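You operate a simulated robot arm through the tools that you are given. There is no shell and no other tool. Be economical: measure what you need, move in short steps, check, and stop when the job is done.

You are at the controls of a simulated robot arm. One attempt, no reset.

Task
Shut the fill knob, drain the level glass and wipe up the puddle.
Fine: use the grey pad and put it in the small grey tray.

Only the result counts: the job must be done as asked and must still hold three seconds after the hand-in. Knocking over, shifting, dropping, spilling or breaking anything else fails it.

Robot
A 6-joint arm with a two-finger parallel gripper, fixed in place. Base frame: the origin is at the foot of the arm, x ahead of it, y to its left, z up; the work surface is at about z = 900. Readings come in mm, degrees, newtons and seconds.
With the tool pointing down near the work surface it reaches from about 240 to 660 mm from the base axis. Its first joint turns from -66.0 to 66.0 degrees. Payload 2.9 kg.
The TCP is the grasp point between the finger pads, 30 mm short of the fingertips. In the tool frame z runs along the fingers and y along their closing line. The gripper opens to 110 mm. The fingers are 20 mm wide and 10 mm thick; the gripper's body (48 by 112 mm) begins 55 mm behind the TCP.
Orientation is told as [roll, pitch, yaw] about the base's x, y, z axes, in that order, counted from this pose: with the fingers straight down and closing along the base's y, the tool's x points along the base's -x, its y along +y and its z along -z.

Tools
- The arm moves only by the tool send_rows. Its arguments are lists of equal length, an entry for each row: "delta_pos": the shift along the base's x, y, z in m, a list of three; "angular": the turn, a rotation vector about the base's x, y, z in degrees, a list of three; "jaw": the finger opening in m, from 0 to 0.11. In form: {"delta_pos": [[dx, dy, dz], ...], "angular": [[rx, ry, rz], ...], "jaw": [jaw, ...]}. A call has 1 to 10 rows; each row is the pose to reach, as a shift and turn from the pose commanded when the call began. A row lasts 0.2 s, in which the tool goes at most 50 mm and 8.6 degrees; a call with a longer step from one row to the next is refused whole, and so is a gripper value outside its range. A pose out of reach is approached as far as the arm can. The call stops where the force on the tool passes 70 N (or 10 N more than at its start, if that is more) or the arm is blocked; 0.2 s more then pass. Each finger travels about 108 mm/s and halts on what it meets, pressing with about 39 N; the grip force reading is that of the motor and also rises with nothing between the fingers. The clock runs only during rows and for 0.2 s after the last one: add rows that repeat a pose to give the fingers time. It gives the time, the measured TCP pose, the force on the tool (base axes), the opening and the grip force at its end, in the units of the frame above (readings bear some noise), with the torque about the TCP (base axes, N m) and any sound that the robot's microphone picked up, and new pictures: "show" is both (left out), scene, wrist or none.
- Cameras (640 x 400 px; columns grow to the right, rows downward): "scene" is fixed at [83.2, 432.6, 1398.8]; the picture's right is [-0.74, -0.68, 0.00], its down [-0.21, 0.23, -0.95] and it looks along [0.64, -0.70, -0.32] (base axes); focal length 341 px, centre (320, 200). "wrist" rides on the gripper at [72, 17, -103] in the tool frame; the picture's right is [-0.23, 0.97, 0.00], its down [-0.76, -0.18, -0.62] and it looks along [-0.61, -0.14, 0.78] (tool axes); focal length 222 px, centre (320, 200). There is no depth. A picture from a camera that has moved, and an enlarged one, comes with that camera's place and axes in the base frame and with its lens. The place of the scene camera against the robot may be out by one fixed shift of up to 18 mm in any direction.
- zoom(camera, box): a new picture of the part [left, top, right, bottom] of that camera's present view, enlarged. It takes no simulated time.
- close_job(): hands the job in; it is judged then, once.

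Work in short steps. Places have to be worked out from the pictures, the camera data and where the tool is seen: move nearer, look again, correct. Check each grasp and each placing, and mend what went wrong. You have 120 turns and 200 pictures in all, those below and enlarged ones among them. Open the gripper and draw the arm clear of the work before you hand the job in, unless the task says otherwise; then end with one line.

The tools are called after "Request:" as name(argument=value, ...) on one line, values as JSON. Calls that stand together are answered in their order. send_rows: Moves the arm, as the interface text tells. Its arguments: {"type":"object","properties":{"delta_pos":{"type":"array"},"angular":{"type":"array"},"jaw":{"type":"array"},"show":{"type":"string","enum":["both","scene","wrist","none"]}},"required":["delta_pos","angular","jaw"]} The other tools are called the same way: zoom (camera, box) takes an enlarged picture of a part of a camera's view; close_job () hands the job in.

At the start:

```text
time_s: 0.0
ee_pos: [388.1, -13.3, 1291.4]
tcp_rot: [0.0, 0.0, 0.0]
ft_force: [-0.7, 0.7, -0.4]
moment: [0.0, 0.0, 0.06]
opening: 110.0
grip_force: 0.1
```

scene: 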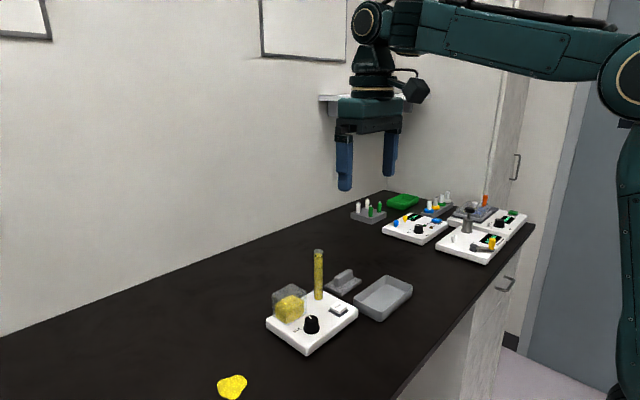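
wrist: 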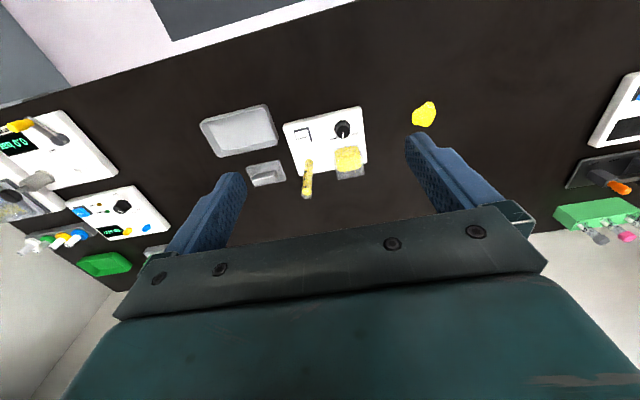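

I'll look closer at the device with the level glass, the pad and tray.

Request:
zoom(camera="scene", box=[200, 230, 440, 400])

Request:
zoom(camera="wrist", box=[180, 80, 460, 220])

```text
2.35 times, centred on (320, 315) of scene
camera zoom: at [83.2, 432.6, 1398.8], right [-0.74, -0.68, 0.0], down [-0.21, 0.23, -0.95], along [0.64, -0.7, -0.32], focal length 803 px, centre (320, -71)
```

zoom: 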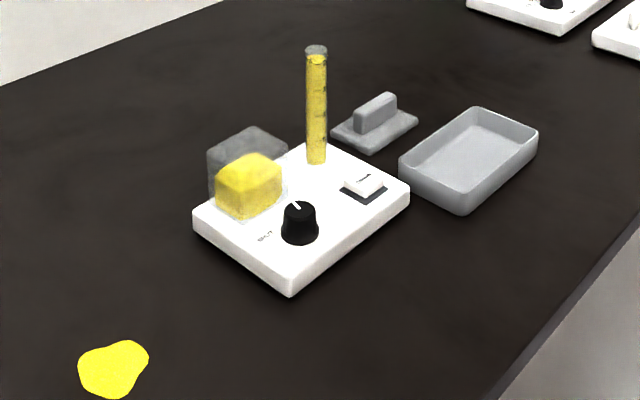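

```text
2.29 times, centred on (320, 150) of wrist
camera zoom: at [315.4, 3.7, 1396.0], right [0.23, 0.97, 0.0], down [0.76, -0.18, 0.62], along [0.61, -0.14, -0.78], focal length 508 px, centre (320, 314)
```

zoom: 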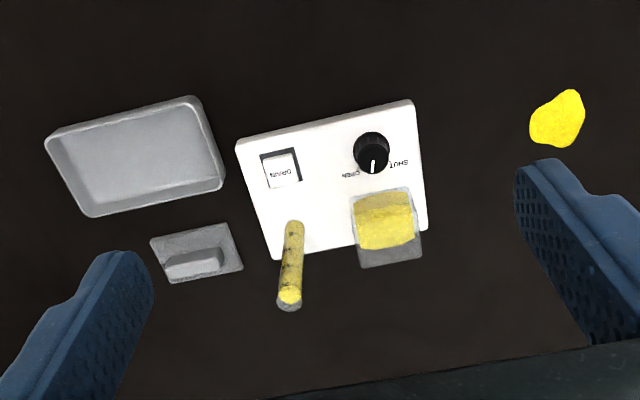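

The device sits around x≈500–560, y≈-80..20; the knob is near (494, 11) and the drain button near (500, -74). I'll go above the knob for a closer look.

Request:
send_rows(delta_pos=[[0.022, 0.005, -0.032], [0.044, 0.01, -0.064], [0.066, 0.015, -0.096], [0.088, 0.02, -0.128], [0.106, 0.024, -0.161], [0.106, 0.024, -0.161]], angular=[[0, 0, 0], [0, 0, 0], [0, 0, 0], [0, 0, 0], [0, 0, 0], [0, 0, 0]], jaw=[0.11, 0.11, 0.11, 0.11, 0.11, 0.11])

```text
time_s: 1.4
ee_pos: [495.7, 8.2, 1130.3]
tcp_rot: [0.1, -0.2, 0.0]
ft_force: [0.1, -0.4, 0.3]
moment: [0.02, 0.01, 0.01]
opening: 110.1
grip_force: 0.0
camera wrist: at [423.7, 25.8, 1234.7], right [0.23, 0.97, 0.0], down [0.76, -0.18, 0.62], along [0.61, -0.14, -0.78], focal length 222 px, centre (320, 200)
```

scene: 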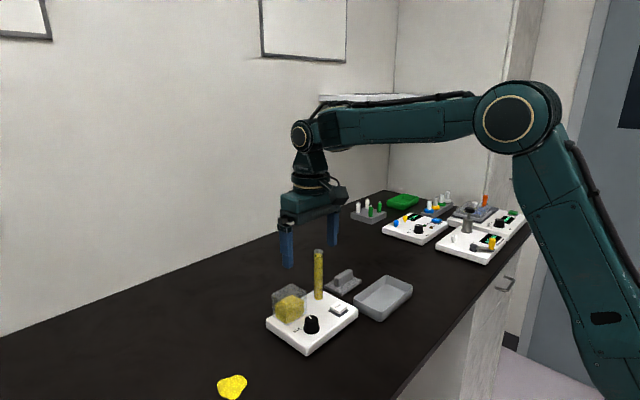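
wrist: 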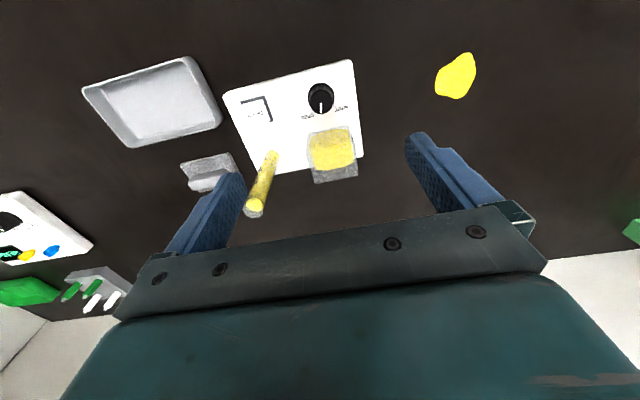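

Position agrees with both cameras. Zooming in to read the knob labels and refine coordinates.

Request:
zoom(camera="wrist", box=[216, 50, 376, 150])

Request:
zoom(camera="scene", box=[260, 280, 370, 360])

```text
4.00 times, centred on (296, 100) of wrist
camera zoom: at [423.7, 25.8, 1234.7], right [0.23, 0.97, 0.0], down [0.76, -0.18, 0.62], along [0.61, -0.14, -0.78], focal length 888 px, centre (416, 600)
```

zoom: 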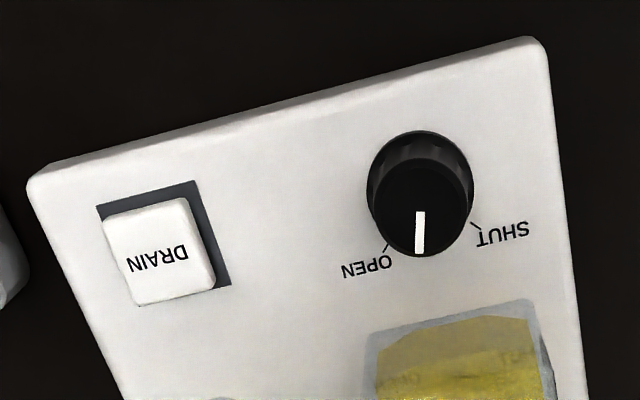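

```text
5.00 times, centred on (315, 320) of scene
camera zoom: at [83.2, 432.6, 1398.8], right [-0.74, -0.68, 0.0], down [-0.21, 0.23, -0.95], along [0.64, -0.7, -0.32], focal length 1706 px, centre (345, -400)
```

zoom: 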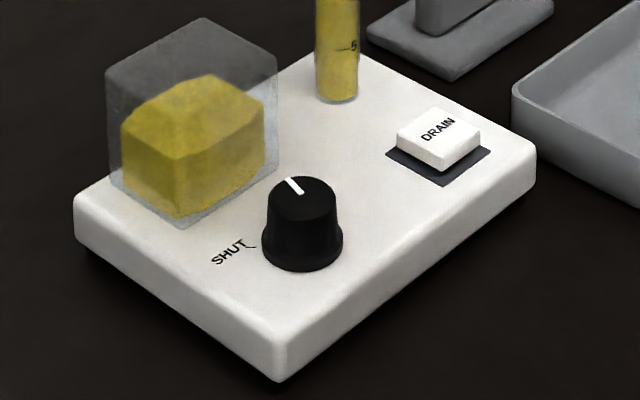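

Knob at about (498, 10), top z≈942. The pointer is at about -13°, with OPEN at about -40° and SHUT at about +40°, so it needs roughly +53° about z. I'll pre-rotate -30° while lowering to just above the knob.

Request:
send_rows(delta_pos=[[0.001, 0, -0.03], [0.002, 0, -0.06], [0.003, 0, -0.09], [0.003, 0, -0.12], [0.003, 0, -0.12]], angular=[[0, 0, -8], [0, 0, -16], [0, 0, -24], [0, 0, -30], [0, 0, -30]], jaw=[0.09, 0.07, 0.052, 0.052, 0.052])

Request:
zoom(camera="wrist", box=[200, 40, 440, 190])

Request:
zoom(camera="scene", box=[260, 250, 380, 360])

```text
time_s: 2.6
ee_pos: [499.5, 8.7, 1007.2]
tcp_rot: [0.0, 0.0, -30.1]
ft_force: [0.2, -0.1, -0.4]
moment: [-0.01, -0.02, 0.02]
opening: 51.7
grip_force: 0.1
camera wrist: at [444.8, 60.4, 1111.1], right [0.69, 0.73, 0.0], down [0.57, -0.54, 0.62], along [0.45, -0.43, -0.78], focal length 222 px, centre (320, 200)
```

scene: 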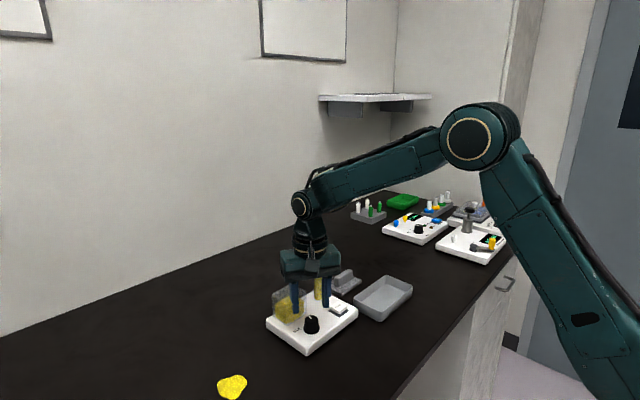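
wrist: 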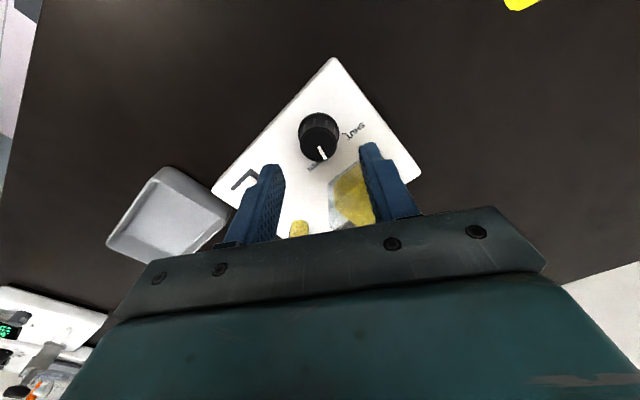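

```text
2.67 times, centred on (320, 115) of wrist
camera zoom: at [444.8, 60.4, 1111.1], right [0.69, 0.73, 0.0], down [0.57, -0.54, 0.62], along [0.45, -0.43, -0.78], focal length 592 px, centre (320, 427)
```

zoom: 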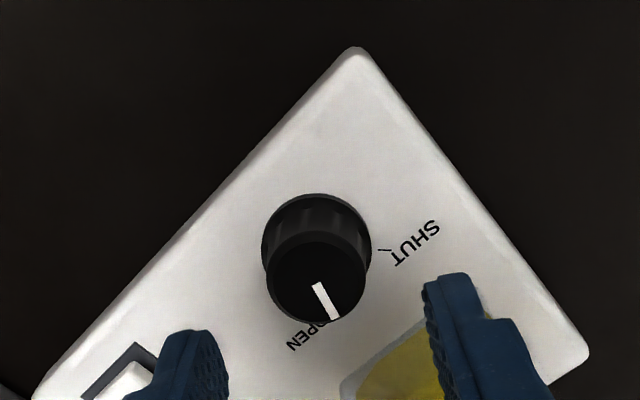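

```text
3.64 times, centred on (320, 305) of scene
camera zoom: at [83.2, 432.6, 1398.8], right [-0.74, -0.68, 0.0], down [-0.21, 0.23, -0.95], along [0.64, -0.7, -0.32], focal length 1240 px, centre (320, -182)
```

zoom: 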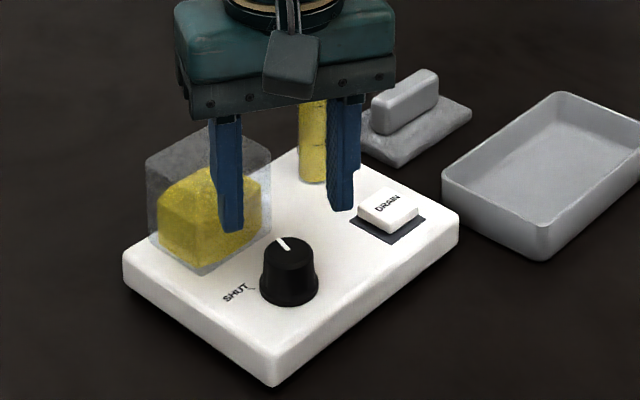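

Knob lies about 0.5 mm in x and -2 mm in y from the TCP line. I'll correct and descend until the tips straddle the knob.

Request:
send_rows(delta_pos=[[0.0005, -0.002, -0.02], [0.0005, -0.002, -0.035], [0.0005, -0.002, -0.046], [0.0005, -0.002, -0.046]], angular=[[0, 0, 0], [0, 0, 0], [0, 0, 0], [0, 0, 0]], jaw=[0.052, 0.052, 0.052, 0.052], show="none")

Request:
zoom(camera="wrist", box=[200, 80, 440, 230])

Request:
zoom(camera="scene", box=[260, 270, 370, 350])

```text
time_s: 3.6
ee_pos: [498.0, 7.4, 963.1]
tcp_rot: [0.0, -0.1, -30.0]
ft_force: [0.0, -0.2, 0.5]
moment: [0.02, 0.01, -0.04]
opening: 51.9
grip_force: 0.1
```

```text
2.67 times, centred on (320, 155) of wrist
camera zoom: at [444.2, 58.2, 1067.0], right [0.68, 0.73, 0.0], down [0.57, -0.53, 0.62], along [0.46, -0.43, -0.78], focal length 592 px, centre (320, 320)
```

zoom: 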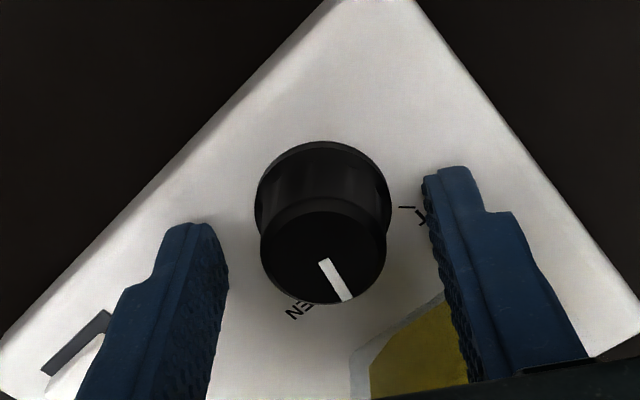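

```text
5.00 times, centred on (315, 310) of scene
camera zoom: at [83.2, 432.6, 1398.8], right [-0.74, -0.68, 0.0], down [-0.21, 0.23, -0.95], along [0.64, -0.7, -0.32], focal length 1706 px, centre (345, -350)
```

zoom: 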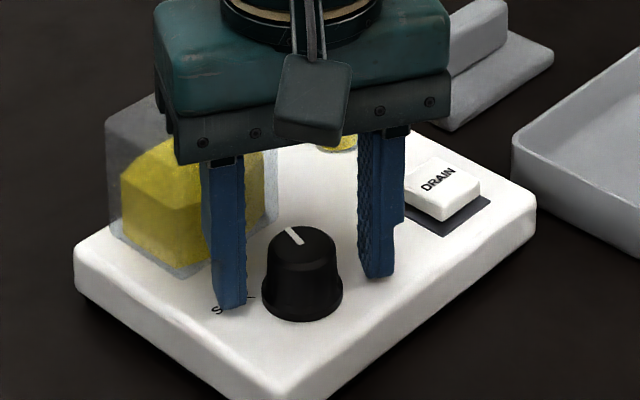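

Fingers straddle the knob with balanced gaps and the tips are just above the panel. Closing on the knob.

Request:
send_rows(delta_pos=[[0, 0, 0], [0, 0, 0], [0, 0, 0]], angular=[[0, 0, 0], [0, 0, 0], [0, 0, 0]], jaw=[0.03, 0.015, 0.015], show="none")

Request:
zoom(camera="wrist", box=[200, 80, 440, 230])

```text
time_s: 4.4
ee_pos: [498.5, 7.5, 962.3]
tcp_rot: [0.0, 0.0, -29.9]
ft_force: [0.1, 8.8, -0.1]
moment: [0.06, -0.96, -0.02]
opening: 29.3
grip_force: 39.2
```

```text
2.67 times, centred on (320, 155) of wrist
camera zoom: at [444.2, 58.7, 1067.2], right [0.68, 0.73, 0.0], down [0.57, -0.53, 0.62], along [0.46, -0.43, -0.78], focal length 592 px, centre (320, 320)
```

zoom: 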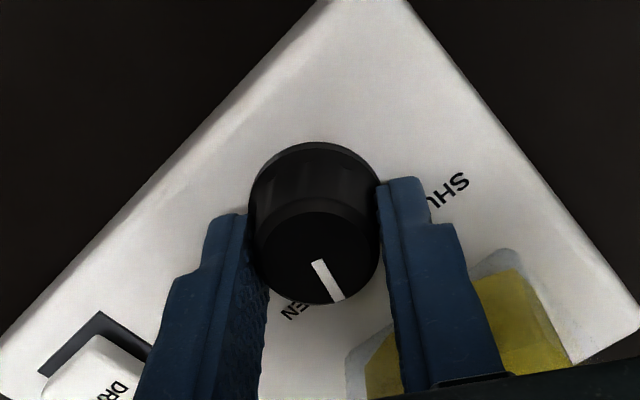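

Knob gripped at 29 mm. Turning +48° first in gentle steps.

Request:
send_rows(delta_pos=[[0, 0, 0], [0, 0, 0], [0, 0, 0], [0, 0, 0], [0, 0, 0], [0, 0, 0], [0, 0, 0], [0, 0, 0], [0, 0, 0]], angular=[[0, 0, 6], [0, 0, 12], [0, 0, 18], [0, 0, 24], [0, 0, 30], [0, 0, 36], [0, 0, 42], [0, 0, 48], [0, 0, 48]], jaw=[0.015, 0.015, 0.015, 0.015, 0.015, 0.015, 0.015, 0.015, 0.015], show="none")

Request:
zoom(camera="wrist", box=[200, 80, 440, 230])

Request:
zoom(camera="scene", box=[260, 230, 370, 350])

```text
time_s: 6.4
ee_pos: [498.3, 8.5, 964.9]
tcp_rot: [0.0, 0.0, 18.1]
ft_force: [-1.0, 0.1, 0.5]
moment: [0.56, 0.69, 0.03]
opening: 28.9
grip_force: 39.0
```

```text
2.67 times, centred on (320, 155) of wrist
camera zoom: at [423.8, 2.8, 1069.6], right [-0.09, 1.0, 0.0], down [0.78, 0.07, 0.62], along [0.62, 0.05, -0.78], focal length 592 px, centre (320, 320)
```

zoom: 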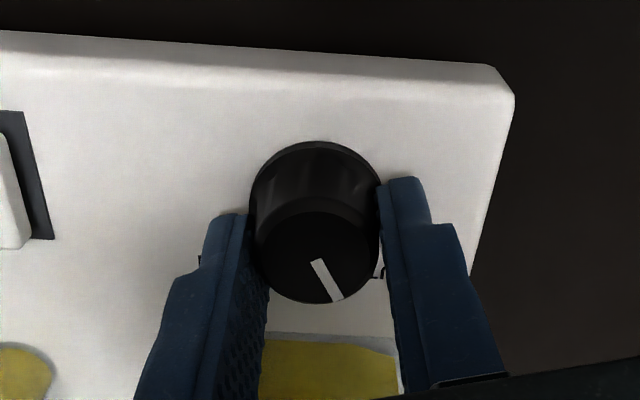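

```text
3.33 times, centred on (315, 290) of scene
camera zoom: at [83.6, 432.6, 1398.8], right [-0.74, -0.68, 0.0], down [-0.21, 0.23, -0.95], along [0.64, -0.7, -0.32], focal length 1137 px, centre (337, -100)
```

zoom: 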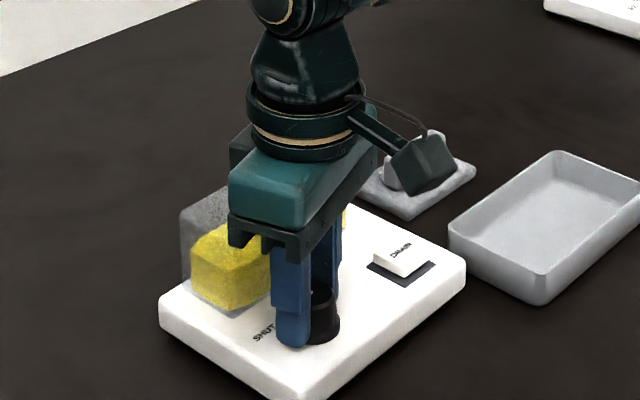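

The knob turned with the fingers and the pointer is now at about 30–35°, torque low. Turning on another 10° to reach SHUT.

Request:
send_rows(delta_pos=[[0, 0, 0], [0, 0, 0], [0, 0, 0]], angular=[[0, 0, 5], [0, 0, 10], [0, 0, 10]], jaw=[0.015, 0.015, 0.015], show="none")

```text
time_s: 7.2
ee_pos: [496.9, 8.7, 964.5]
tcp_rot: [-0.1, 0.0, 28.2]
ft_force: [-2.7, 2.7, -0.5]
moment: [0.45, 0.59, -0.02]
opening: 29.5
grip_force: 38.6
```

No end stop is felt. I'll release and raise to see the pointer against the tick.

Request:
send_rows(delta_pos=[[0, 0, 0], [0, 0, 0], [0, 0, 0.03], [0, 0, 0.06], [0, 0, 0.09], [0, 0, 0.09]], angular=[[0, 0, 0], [0, 0, 0], [0, 0, 0], [0, 0, 0], [0, 0, 0], [0, 0, 0]], jaw=[0.052, 0.052, 0.052, 0.052, 0.052, 0.052], show="none")

Request:
zoom(camera="wrist", box=[240, 40, 400, 140])

Request:
zoom(camera="scene", box=[240, 230, 380, 370])

```text
time_s: 8.6
ee_pos: [498.4, 9.9, 1053.6]
tcp_rot: [0.0, -0.1, 27.9]
ft_force: [0.2, 0.2, 0.2]
moment: [0.01, -0.01, 0.01]
opening: 52.0
grip_force: 0.1
```

```text
4.00 times, centred on (320, 90) of wrist
camera zoom: at [427.4, -9.7, 1158.9], right [-0.26, 0.97, 0.0], down [0.76, 0.2, 0.62], along [0.6, 0.16, -0.78], focal length 888 px, centre (320, 640)
```

zoom: 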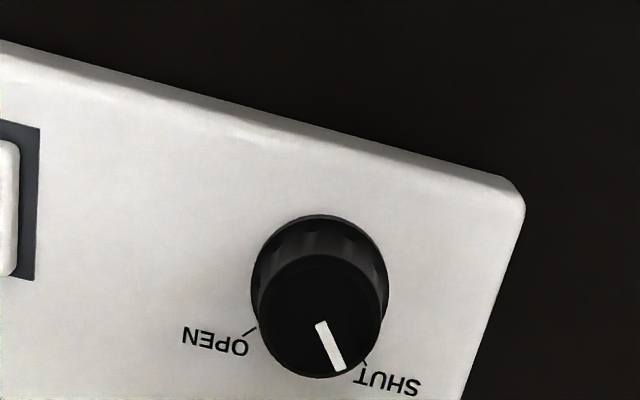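

```text
2.86 times, centred on (310, 300) of scene
camera zoom: at [83.2, 432.6, 1398.8], right [-0.74, -0.68, 0.0], down [-0.21, 0.23, -0.95], along [0.64, -0.7, -0.32], focal length 975 px, centre (349, -86)
```

zoom: 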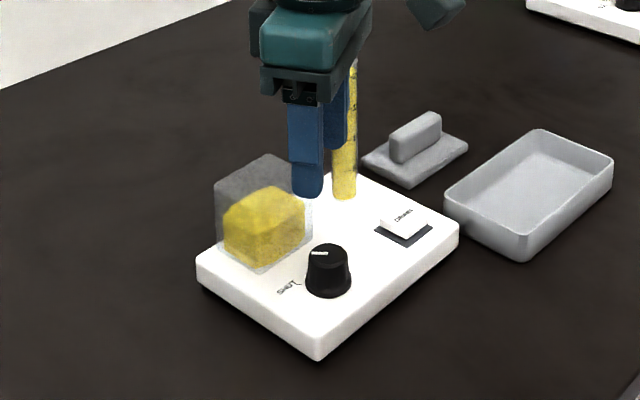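

Pointer is at about 36–38°, while the SHUT tick is at 45° (OPEN at -45°). I'll re-grip and turn roughly 9° more.

Request:
send_rows(delta_pos=[[-0.002, -0.001, -0.03], [-0.002, -0.001, -0.06], [-0.002, -0.001, -0.09], [-0.002, -0.001, -0.09], [-0.002, -0.001, -0.09], [-0.002, -0.001, -0.09], [-0.002, -0.001, -0.09], [-0.002, -0.001, -0.09], [-0.002, -0.001, -0.09], [-0.002, -0.001, -0.09]], angular=[[0, 0, 0], [0, 0, 0], [0, 0, 0], [0, 0, 0], [0, 0, 0], [0, 0, 0], [0, 0, 3], [0, 0, 6], [0, 0, 9], [0, 0, 9]], jaw=[0.052, 0.052, 0.052, 0.03, 0.015, 0.015, 0.015, 0.015, 0.015, 0.015], show="none")

Request:
send_rows(delta_pos=[[0, 0, 0], [0, 0, 0], [0, 0, 0.03], [0, 0, 0.06], [0, 0, 0.09], [0, 0, 0.09]], angular=[[0, 0, 0], [0, 0, 0], [0, 0, 0], [0, 0, 0], [0, 0, 0], [0, 0, 0]], jaw=[0.052, 0.052, 0.052, 0.052, 0.052, 0.052], show="none")

Request:
zoom(camera="wrist", box=[240, 40, 400, 140])

Request:
zoom(camera="scene", box=[240, 230, 380, 370])

```text
time_s: 10.8
ee_pos: [495.3, 7.3, 963.3]
tcp_rot: [0.1, 0.1, 36.9]
ft_force: [-2.4, -0.7, -0.5]
moment: [0.33, 0.63, -0.26]
opening: 29.2
grip_force: 38.8
```

```text
time_s: 12.2
ee_pos: [499.5, 6.7, 1054.5]
tcp_rot: [0.1, -0.1, 37.0]
ft_force: [0.5, -0.3, 1.1]
moment: [0.01, -0.02, 0.0]
opening: 51.9
grip_force: 0.2
```

```text
4.00 times, centred on (320, 90) of wrist
camera zoom: at [430.9, -23.6, 1158.5], right [-0.4, 0.91, 0.0], down [0.71, 0.32, 0.62], along [0.57, 0.25, -0.78], focal length 888 px, centre (320, 640)
```

zoom: 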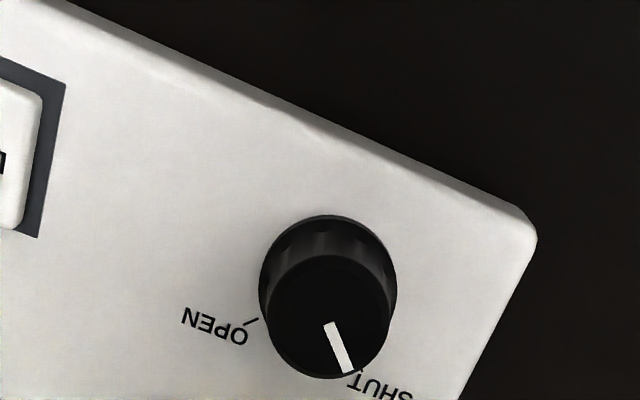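

```text
2.86 times, centred on (310, 300) of scene
camera zoom: at [83.2, 432.6, 1398.8], right [-0.74, -0.68, 0.0], down [-0.21, 0.23, -0.95], along [0.64, -0.7, -0.32], focal length 975 px, centre (349, -86)
```

zoom: 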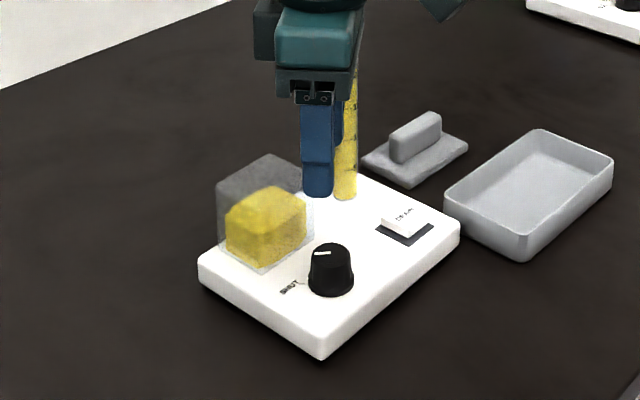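

The pointer now reads about 47°, right at SHUT. Next I'll rotate back to yaw 0, close the fingers and go above the DRAIN button near (497, -75).

Request:
send_rows(delta_pos=[[0, 0, 0.01], [0, 0, 0.01], [0, 0, 0.01], [0, 0, 0.01], [0, -0.0, 0.01], [0, -0.04, 0], [0, -0.082, -0.02], [0, -0.082, -0.04], [0, -0.082, -0.04]], angular=[[0, 0, -8], [0, 0, -16], [0, 0, -24], [0, 0, -31], [0, 0, -37], [0, 0, -37], [0, 0, -37], [0, 0, -37], [0, 0, -37]], jaw=[0.04, 0.03, 0.02, 0.01, 0, 0, 0, 0, 0])

Request:
zoom(camera="wrist", box=[240, 60, 400, 160])

Request:
zoom(camera="scene", box=[240, 230, 380, 370])

```text
time_s: 14.2
ee_pos: [496.2, -76.7, 1013.9]
tcp_rot: [0.0, 0.1, 0.0]
ft_force: [0.4, -0.5, 0.0]
moment: [-0.01, 0.04, -0.01]
opening: 0.3
grip_force: 37.7
camera wrist: at [423.9, -59.3, 1118.0], right [0.23, 0.97, 0.0], down [0.76, -0.18, 0.62], along [0.61, -0.14, -0.78], focal length 222 px, centre (320, 200)
```

scene: 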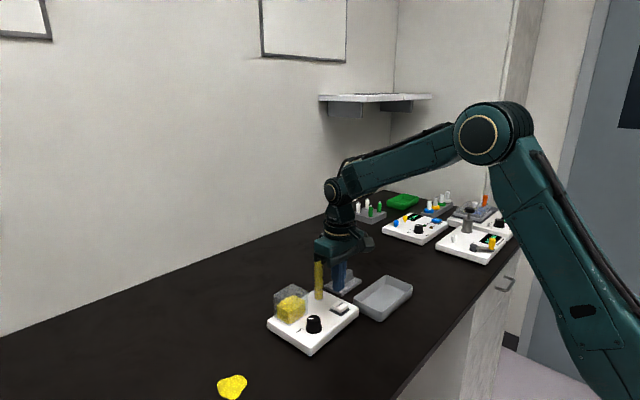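
wrist: 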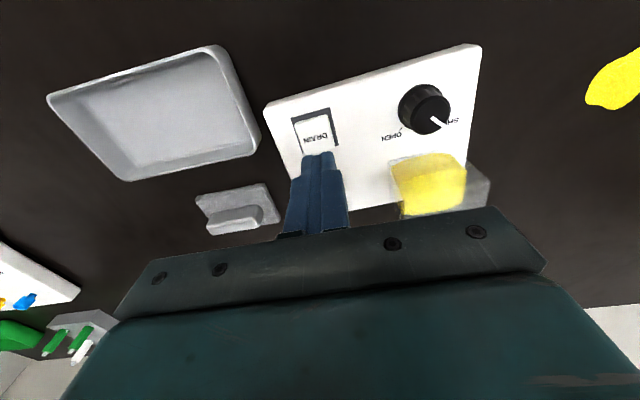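

```text
4.00 times, centred on (320, 110) of wrist
camera zoom: at [423.9, -59.3, 1118.0], right [0.23, 0.97, 0.0], down [0.76, -0.18, 0.62], along [0.61, -0.14, -0.78], focal length 888 px, centre (320, 560)
```

zoom: 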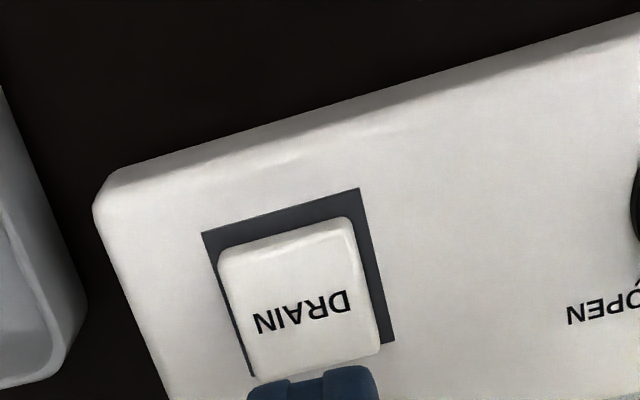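

```text
2.86 times, centred on (310, 300) of scene
camera zoom: at [83.2, 432.6, 1398.8], right [-0.74, -0.68, 0.0], down [-0.21, 0.23, -0.95], along [0.64, -0.7, -0.32], focal length 975 px, centre (349, -86)
```

zoom: 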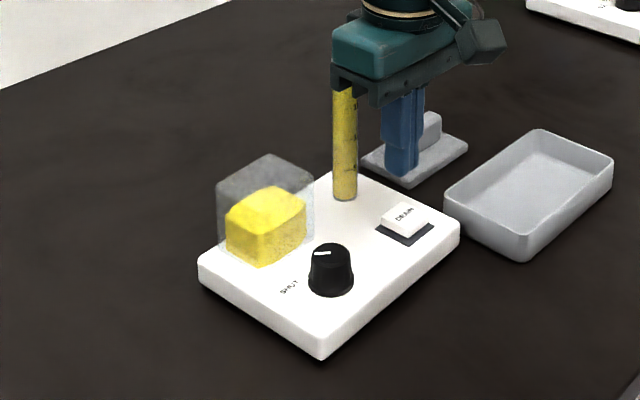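

Button centre is about (496, -80); I'll shift y by -3 mm, descend, then push slowly.

Request:
send_rows(delta_pos=[[0, -0.003, -0.02], [0, -0.003, -0.036], [0, -0.003, -0.039], [0, -0.003, -0.041], [0, -0.003, -0.043], [0, -0.003, -0.045], [0, -0.003, -0.047], [0, -0.003, -0.049]], angular=[[0, 0, 0], [0, 0, 0], [0, 0, 0], [0, 0, 0], [0, 0, 0], [0, 0, 0], [0, 0, 0], [0, 0, 0]], jaw=[0, 0, 0, 0, 0, 0, 0, 0], show="wrist")

Request:
zoom(camera="scene", box=[240, 230, 380, 370])

```text
time_s: 16.0
ee_pos: [495.1, -78.8, 969.7]
tcp_rot: [0.0, -0.4, 0.0]
ft_force: [1.7, -3.9, 19.7]
moment: [-0.1, 0.03, 0.06]
opening: 0.2
grip_force: 37.0
heard: click
camera wrist: at [422.3, -60.9, 1072.5], right [0.23, 0.97, 0.0], down [0.76, -0.18, 0.63], along [0.61, -0.14, -0.78], focal length 222 px, centre (320, 200)
```

wrist: 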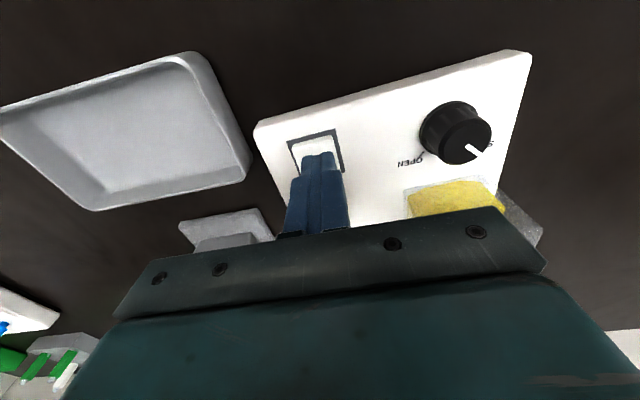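

```text
2.86 times, centred on (310, 300) of scene
camera zoom: at [83.0, 432.6, 1398.8], right [-0.74, -0.68, 0.0], down [-0.21, 0.23, -0.95], along [0.64, -0.7, -0.32], focal length 975 px, centre (349, -86)
```

zoom: 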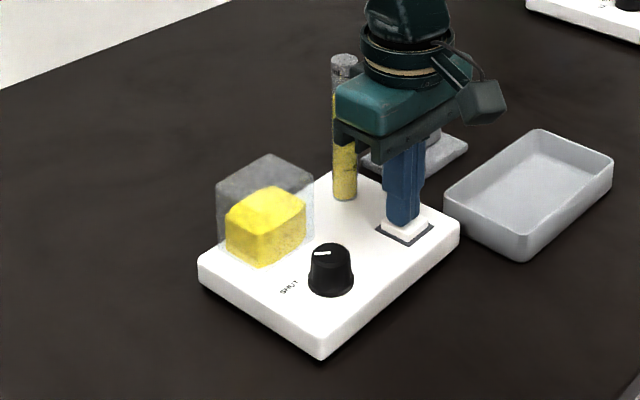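

A click was heard and the glass level is falling. Holding the button down.

Request:
send_rows(delta_pos=[[0, 0, 0], [0, 0, 0], [0, 0, 0], [0, 0, 0], [0, 0, 0], [0, 0, 0], [0, 0, 0], [0, 0, 0], [0, 0, 0], [0, 0, 0]], angular=[[0, 0, 0], [0, 0, 0], [0, 0, 0], [0, 0, 0], [0, 0, 0], [0, 0, 0], [0, 0, 0], [0, 0, 0], [0, 0, 0], [0, 0, 0]], jaw=[0, 0, 0, 0, 0, 0, 0, 0, 0, 0], show="none")

Request:
zoom(camera="scene", box=[240, 230, 380, 370])

```text
time_s: 18.2
ee_pos: [495.5, -78.5, 967.3]
tcp_rot: [0.0, -0.3, 0.1]
ft_force: [5.9, -5.9, 25.4]
moment: [-0.16, -0.12, -0.02]
opening: 0.1
grip_force: 38.1
```

```text
2.86 times, centred on (310, 300) of scene
camera zoom: at [83.0, 432.5, 1398.9], right [-0.74, -0.68, 0.0], down [-0.21, 0.23, -0.95], along [0.64, -0.7, -0.32], focal length 975 px, centre (349, -86)
```

zoom: 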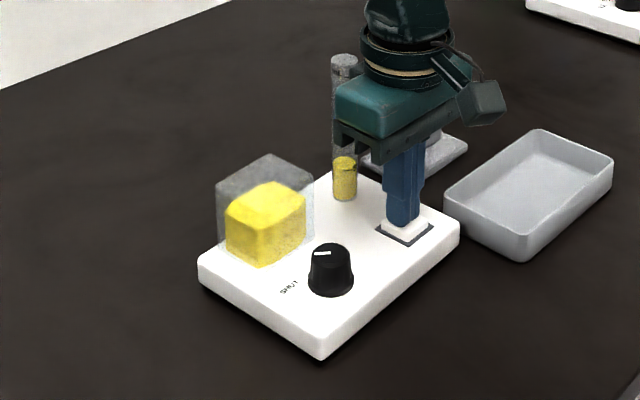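

The level is down to about a quarter and still falling. Holding on.

Request:
send_rows(delta_pos=[[0, 0, 0], [0, 0, 0], [0, 0, 0], [0, 0, 0], [0, 0, 0], [0, 0, 0], [0, 0, 0], [0, 0, 0], [0, 0, 0], [0, 0, 0]], angular=[[0, 0, 0], [0, 0, 0], [0, 0, 0], [0, 0, 0], [0, 0, 0], [0, 0, 0], [0, 0, 0], [0, 0, 0], [0, 0, 0], [0, 0, 0]], jaw=[0, 0, 0, 0, 0, 0, 0, 0, 0, 0], show="none")

Request:
zoom(camera="scene", box=[240, 230, 380, 370])

```text
time_s: 20.4
ee_pos: [495.8, -78.0, 967.0]
tcp_rot: [0.0, -0.3, 0.0]
ft_force: [4.1, -4.6, 26.9]
moment: [-0.17, -0.12, -0.02]
opening: 0.0
grip_force: 37.9
```

```text
2.86 times, centred on (310, 300) of scene
camera zoom: at [82.9, 432.6, 1398.8], right [-0.74, -0.68, 0.0], down [-0.21, 0.23, -0.95], along [0.64, -0.7, -0.32], focal length 975 px, centre (349, -86)
```

zoom: 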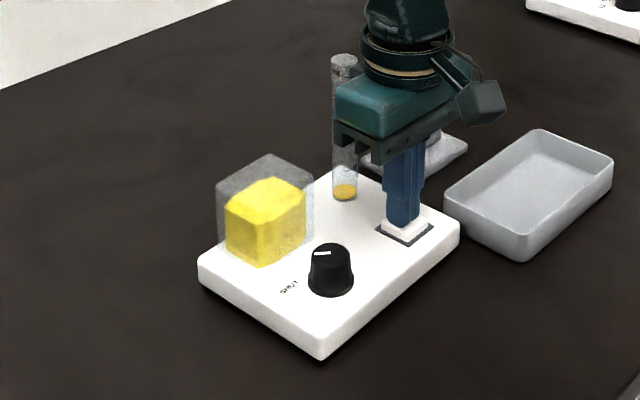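

Almost empty; holding a bit longer.

Request:
send_rows(delta_pos=[[0, 0, 0], [0, 0, 0], [0, 0, 0], [0, 0, 0], [0, 0, 0], [0, 0, 0], [0, 0, 0], [0, 0, 0], [0, 0, 0], [0, 0, 0]], angular=[[0, 0, 0], [0, 0, 0], [0, 0, 0], [0, 0, 0], [0, 0, 0], [0, 0, 0], [0, 0, 0], [0, 0, 0], [0, 0, 0], [0, 0, 0]], jaw=[0, 0, 0, 0, 0, 0, 0, 0, 0, 0], show="none")

Request:
zoom(camera="scene", box=[280, 230, 360, 310])

```text
time_s: 22.6
ee_pos: [495.1, -78.8, 968.6]
tcp_rot: [0.0, -0.3, -0.1]
ft_force: [4.1, -3.0, 27.5]
moment: [-0.1, -0.07, -0.02]
opening: 0.1
grip_force: 37.8
```

```text
5.00 times, centred on (320, 270) of scene
camera zoom: at [82.9, 432.6, 1398.8], right [-0.74, -0.68, 0.0], down [-0.21, 0.23, -0.95], along [0.64, -0.7, -0.32], focal length 1706 px, centre (320, -150)
```

zoom: 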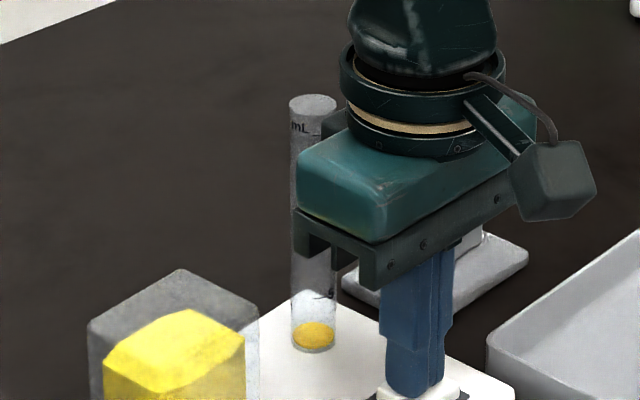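

A thin layer remains visible at the bottom; I'll hold once more and compare.

Request:
send_rows(delta_pos=[[0, 0, 0], [0, 0, 0], [0, 0, 0], [0, 0, 0], [0, 0, 0], [0, 0, 0], [0, 0, 0], [0, 0, 0], [0, 0, 0], [0, 0, 0]], angular=[[0, 0, 0], [0, 0, 0], [0, 0, 0], [0, 0, 0], [0, 0, 0], [0, 0, 0], [0, 0, 0], [0, 0, 0], [0, 0, 0], [0, 0, 0]], jaw=[0, 0, 0, 0, 0, 0, 0, 0, 0, 0], show="none")

Request:
zoom(camera="scene", box=[280, 230, 360, 310])

```text
time_s: 24.8
ee_pos: [494.5, -79.0, 967.6]
tcp_rot: [-0.1, -0.4, 0.0]
ft_force: [4.3, -1.5, 26.8]
moment: [-0.05, -0.06, -0.02]
opening: 0.0
grip_force: 37.2
```

```text
5.00 times, centred on (320, 270) of scene
camera zoom: at [82.9, 432.6, 1398.8], right [-0.74, -0.68, 0.0], down [-0.21, 0.23, -0.95], along [0.64, -0.7, -0.32], focal length 1706 px, centre (320, -150)
```

zoom: 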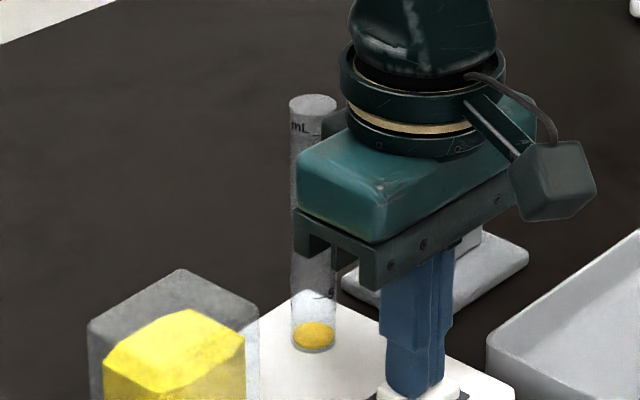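

The level no longer changes, so the glass is drained. Releasing, rising clear of the glass and moving toward the pad to look.

Request:
send_rows(delta_pos=[[0, 0, 0.03], [0, 0, 0.075], [0, 0, 0.12], [0, 0, 0.165], [0.01, -0.04, 0.165], [0.03, -0.08, 0.165], [0.04, -0.12, 0.165], [0.04, -0.12, 0.165]], angular=[[0, 0, 0], [0, 0, 0], [0, 0, 0], [0, 0, 0], [0, 0, 0], [0, 0, 0], [0, 0, 0], [0, 0, 0]], jaw=[0, 0, 0, 0, 0.02, 0.04, 0.06, 0.06])

Request:
zoom(camera="wrist", box=[160, 50, 480, 250])

Request:
zoom(camera="scene", box=[260, 230, 420, 350])

```text
time_s: 26.6
ee_pos: [533.5, -197.8, 1130.2]
tcp_rot: [0.0, 0.0, 0.0]
ft_force: [-0.3, 0.3, -0.1]
moment: [-0.02, 0.01, 0.0]
opening: 60.3
grip_force: 0.0
camera wrist: at [461.4, -179.9, 1234.7], right [0.23, 0.97, 0.0], down [0.76, -0.18, 0.62], along [0.61, -0.14, -0.78], focal length 222 px, centre (320, 200)
```

scene: 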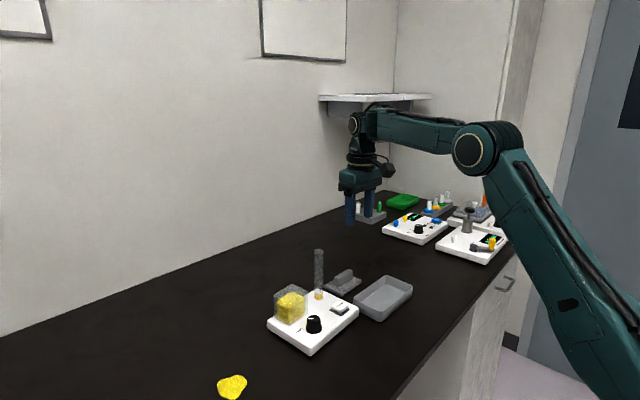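
wrist: 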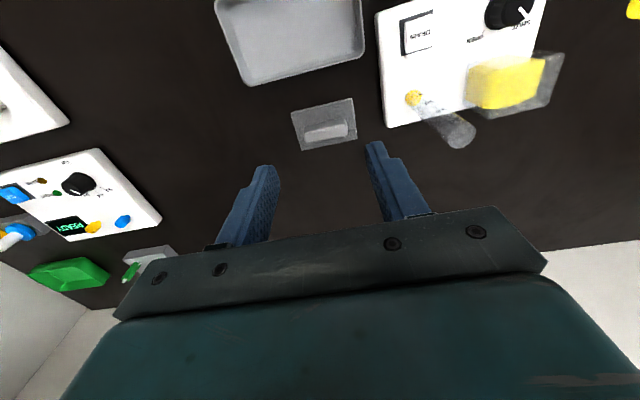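

```text
2.00 times, centred on (320, 150) of wrist
camera zoom: at [461.4, -179.9, 1234.7], right [0.23, 0.97, 0.0], down [0.76, -0.18, 0.62], along [0.61, -0.14, -0.78], focal length 444 px, centre (320, 300)
```

zoom: 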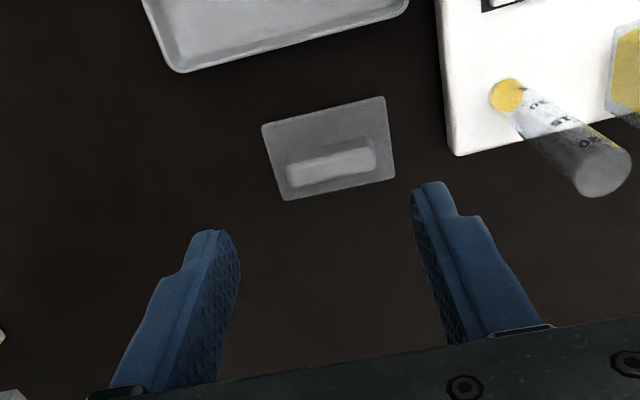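

```text
3.33 times, centred on (340, 290) of scene
camera zoom: at [83.3, 432.6, 1398.8], right [-0.74, -0.68, 0.0], down [-0.21, 0.23, -0.95], along [0.64, -0.7, -0.32], focal length 1137 px, centre (253, -100)
```

zoom: 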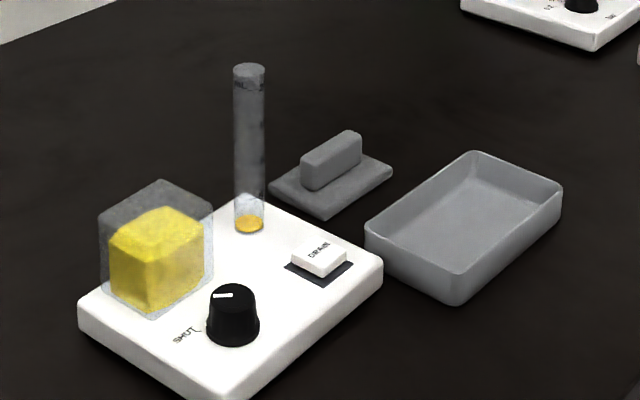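

The level stays drained and the knob sits at SHUT. The pad plate spans x≈551–610, y≈-241..-155, with its handle along y at about (582, -198), so I need yaw 90 to grip across the handle.

Request:
send_rows(delta_pos=[[0.005, 0, -0.005], [0.01, 0, -0.01], [0.015, 0, -0.015], [0.02, 0, -0.02], [0.025, 0, -0.025], [0.03, 0, -0.03], [0.035, 0, -0.035], [0.04, 0, -0.04], [0.044, 0, -0.045], [0.046, 0, -0.05]], angular=[[0, 0, 8.5], [0, 0, 17], [0, 0, 25.5], [0, 0, 34], [0, 0, 42.5], [0, 0, 51], [0, 0, 59.5], [0, 0, 68], [0, 0, 76.5], [0, 0, 85]], jaw=[0.06, 0.06, 0.06, 0.06, 0.06, 0.06, 0.06, 0.06, 0.06, 0.06], show="none")

Request:
send_rows(delta_pos=[[0, 0, 0], [0, 0, -0.02], [0, 0, -0.04], [0, 0, -0.04]], angular=[[0, 0, 5], [0, 0, 5], [0, 0, 5], [0, 0, 5]], jaw=[0.06, 0.06, 0.06, 0.06])

Request:
zoom(camera="wrist", box=[200, 40, 440, 190])

Request:
zoom(camera="scene", box=[280, 210, 440, 330])

```text
time_s: 28.8
ee_pos: [582.3, -197.7, 1080.7]
tcp_rot: [-0.1, 0.0, 85.2]
ft_force: [-0.4, 0.5, 0.4]
moment: [0.01, 0.0, 0.01]
opening: 60.1
grip_force: 0.1
```

```text
time_s: 29.8
ee_pos: [582.0, -197.3, 1041.0]
tcp_rot: [0.0, -0.1, 90.0]
ft_force: [0.2, -0.3, 0.2]
moment: [-0.03, -0.01, -0.02]
opening: 60.0
grip_force: 0.0
camera wrist: at [566.3, -269.8, 1145.5], right [-0.97, 0.23, 0.0], down [0.18, 0.76, 0.62], along [0.14, 0.61, -0.78], focal length 222 px, centre (320, 200)
```

scene: 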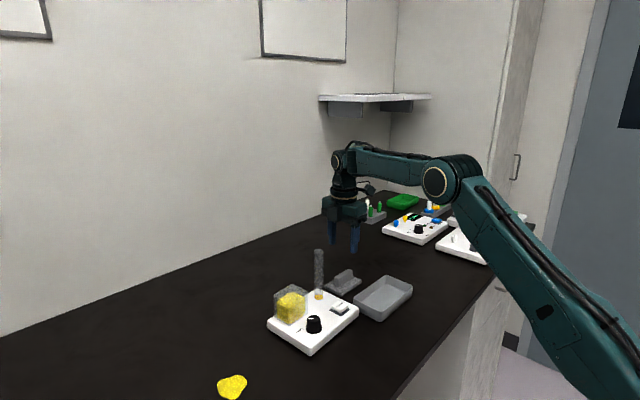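
wrist: 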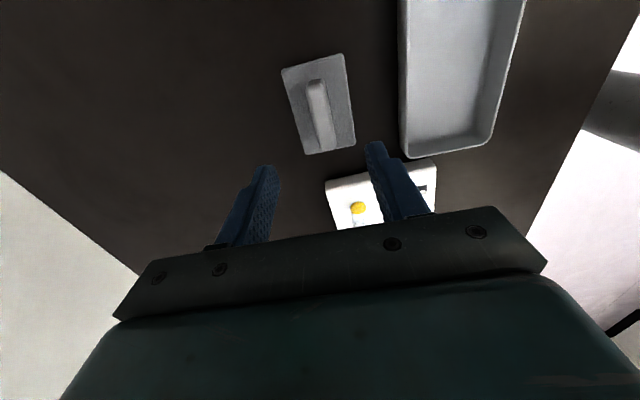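

```text
2.67 times, centred on (320, 115) of wrist
camera zoom: at [566.3, -269.8, 1145.5], right [-0.97, 0.23, 0.0], down [0.18, 0.76, 0.62], along [0.14, 0.61, -0.78], focal length 592 px, centre (320, 427)
```

zoom: 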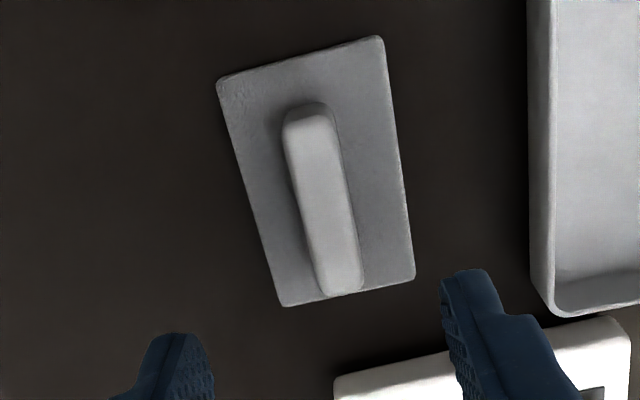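

```text
3.33 times, centred on (360, 270) of scene
camera zoom: at [83.2, 432.6, 1398.8], right [-0.74, -0.68, 0.0], down [-0.21, 0.23, -0.95], along [0.64, -0.7, -0.32], focal length 1137 px, centre (187, -33)
```

zoom: 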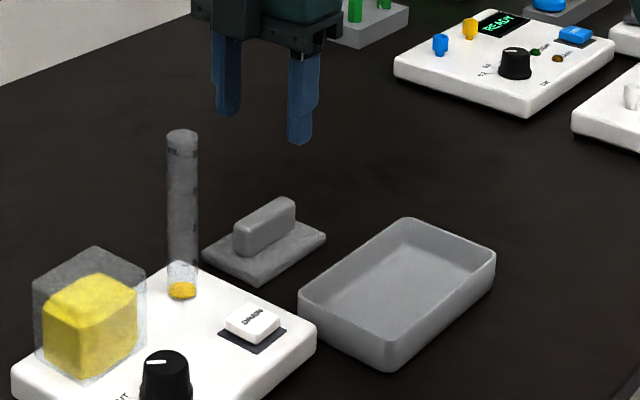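

Handle runs along y at x≈579.5, y≈-230..-171, about 16 mm wide. Shifting (-2.5, -3) mm, narrowing to 45 mm, and descending to TCP z≈947.

Request:
send_rows(delta_pos=[[-0.0025, -0.003, -0.03], [-0.0025, -0.003, -0.06], [-0.0025, -0.003, -0.08], [-0.0025, -0.003, -0.094], [-0.0025, -0.003, -0.094]], angular=[[0, 0, 0], [0, 0, 0], [0, 0, 0], [0, 0, 0], [0, 0, 0]], jaw=[0.045, 0.045, 0.045, 0.045, 0.045], show="none")

Request:
zoom(camera="wrist", box=[200, 80, 440, 230])

Request:
zoom(camera="scene", box=[300, 230, 400, 310])

```text
time_s: 31.0
ee_pos: [577.8, -202.2, 946.1]
tcp_rot: [-0.1, -0.2, 90.1]
ft_force: [0.7, 0.2, -0.3]
moment: [0.01, 0.04, 0.01]
opening: 45.0
grip_force: 0.0
```

```text
2.67 times, centred on (320, 155) of wrist
camera zoom: at [561.3, -274.0, 1050.0], right [-0.97, 0.23, 0.0], down [0.18, 0.76, 0.62], along [0.14, 0.61, -0.78], focal length 592 px, centre (320, 320)
```

zoom: 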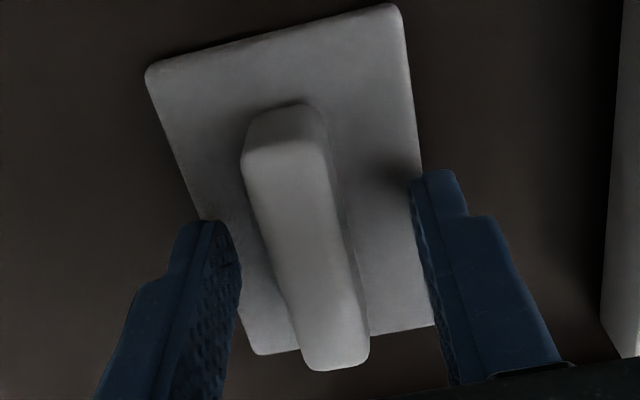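

```text
5.00 times, centred on (350, 270) of scene
camera zoom: at [83.2, 432.6, 1398.8], right [-0.74, -0.68, 0.0], down [-0.21, 0.23, -0.95], along [0.64, -0.7, -0.32], focal length 1706 px, centre (170, -150)
```

zoom: 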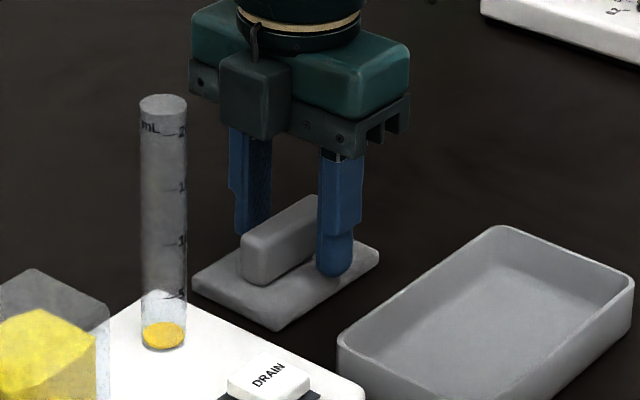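

The handle appears about 3–4 mm toward +x of the finger centre, so I'll shift and close.

Request:
send_rows(delta_pos=[[0.0035, 0, 0], [0.0035, 0, 0], [0.0035, 0, 0], [0.0035, 0, 0], [0.0035, 0, 0]], angular=[[0, 0, 0], [0, 0, 0], [0, 0, 0], [0, 0, 0], [0, 0, 0]], jaw=[0.045, 0.03, 0.005, 0.005, 0.005], show="none")

Request:
zoom(camera="wrist", box=[200, 80, 440, 230])

```text
time_s: 32.2
ee_pos: [583.5, -201.4, 945.5]
tcp_rot: [0.0, 0.1, 89.9]
ft_force: [0.4, 0.3, 0.1]
moment: [0.03, -0.03, 0.0]
opening: 16.7
grip_force: 39.6
```

```text
2.67 times, centred on (320, 155) of wrist
camera zoom: at [565.7, -273.8, 1050.1], right [-0.97, 0.23, 0.0], down [0.18, 0.76, 0.62], along [0.14, 0.61, -0.78], focal length 592 px, centre (320, 320)
```

zoom: 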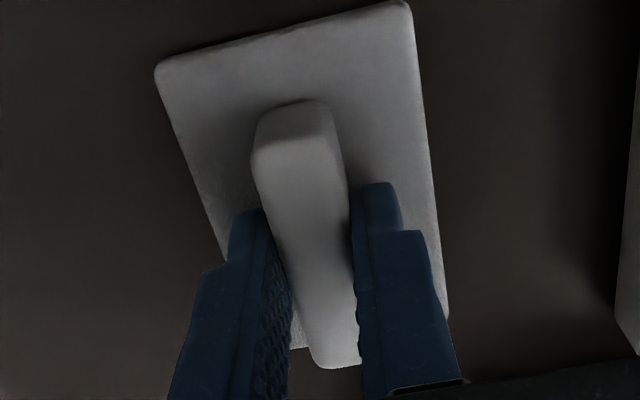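

Handle gripped at 16.7 mm. Lifting high enough to clear the glass (pad bottom above 1090) and carrying toward the puddle.

Request:
send_rows(delta_pos=[[0, 0, 0.02], [0, 0, 0.06], [0, 0, 0.105], [0, 0, 0.15], [0, 0, 0.19], [0, 0, 0.205], [0, 0, 0.205]], angular=[[0, 0, 0], [0, 0, 0], [0, 0, 0], [0, 0, 0], [0, 0, 0], [0, 0, 0], [0, 0, 0]], jaw=[0.005, 0.005, 0.005, 0.005, 0.005, 0.005, 0.005])

```text
time_s: 33.8
ee_pos: [578.4, -200.3, 1150.9]
tcp_rot: [0.0, -0.1, 89.9]
ft_force: [0.4, -0.4, 0.5]
moment: [0.01, 0.02, 0.04]
opening: 5.1
grip_force: 0.1
camera wrist: at [563.3, -273.1, 1255.7], right [-0.97, 0.23, 0.0], down [0.18, 0.76, 0.62], along [0.14, 0.61, -0.78], focal length 222 px, centre (320, 200)
```

scene: 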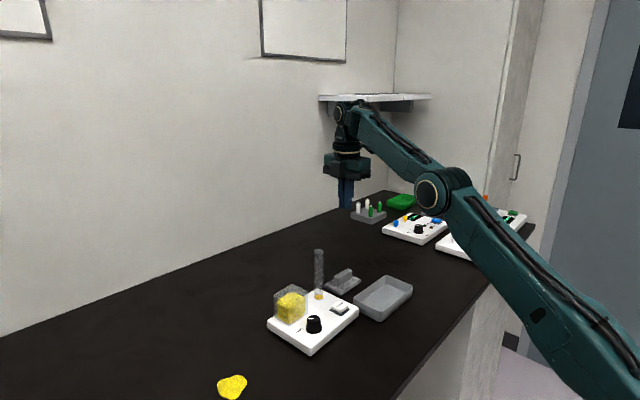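
wrist: 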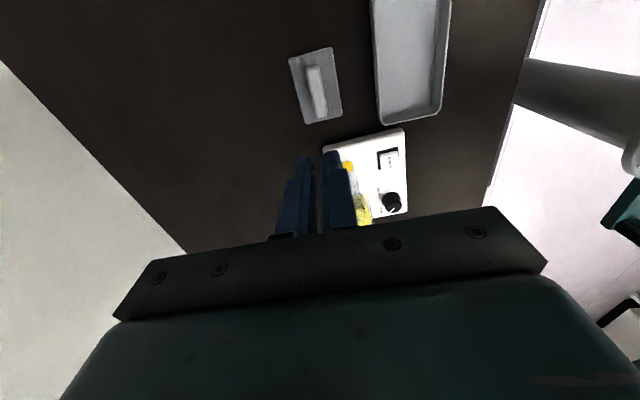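

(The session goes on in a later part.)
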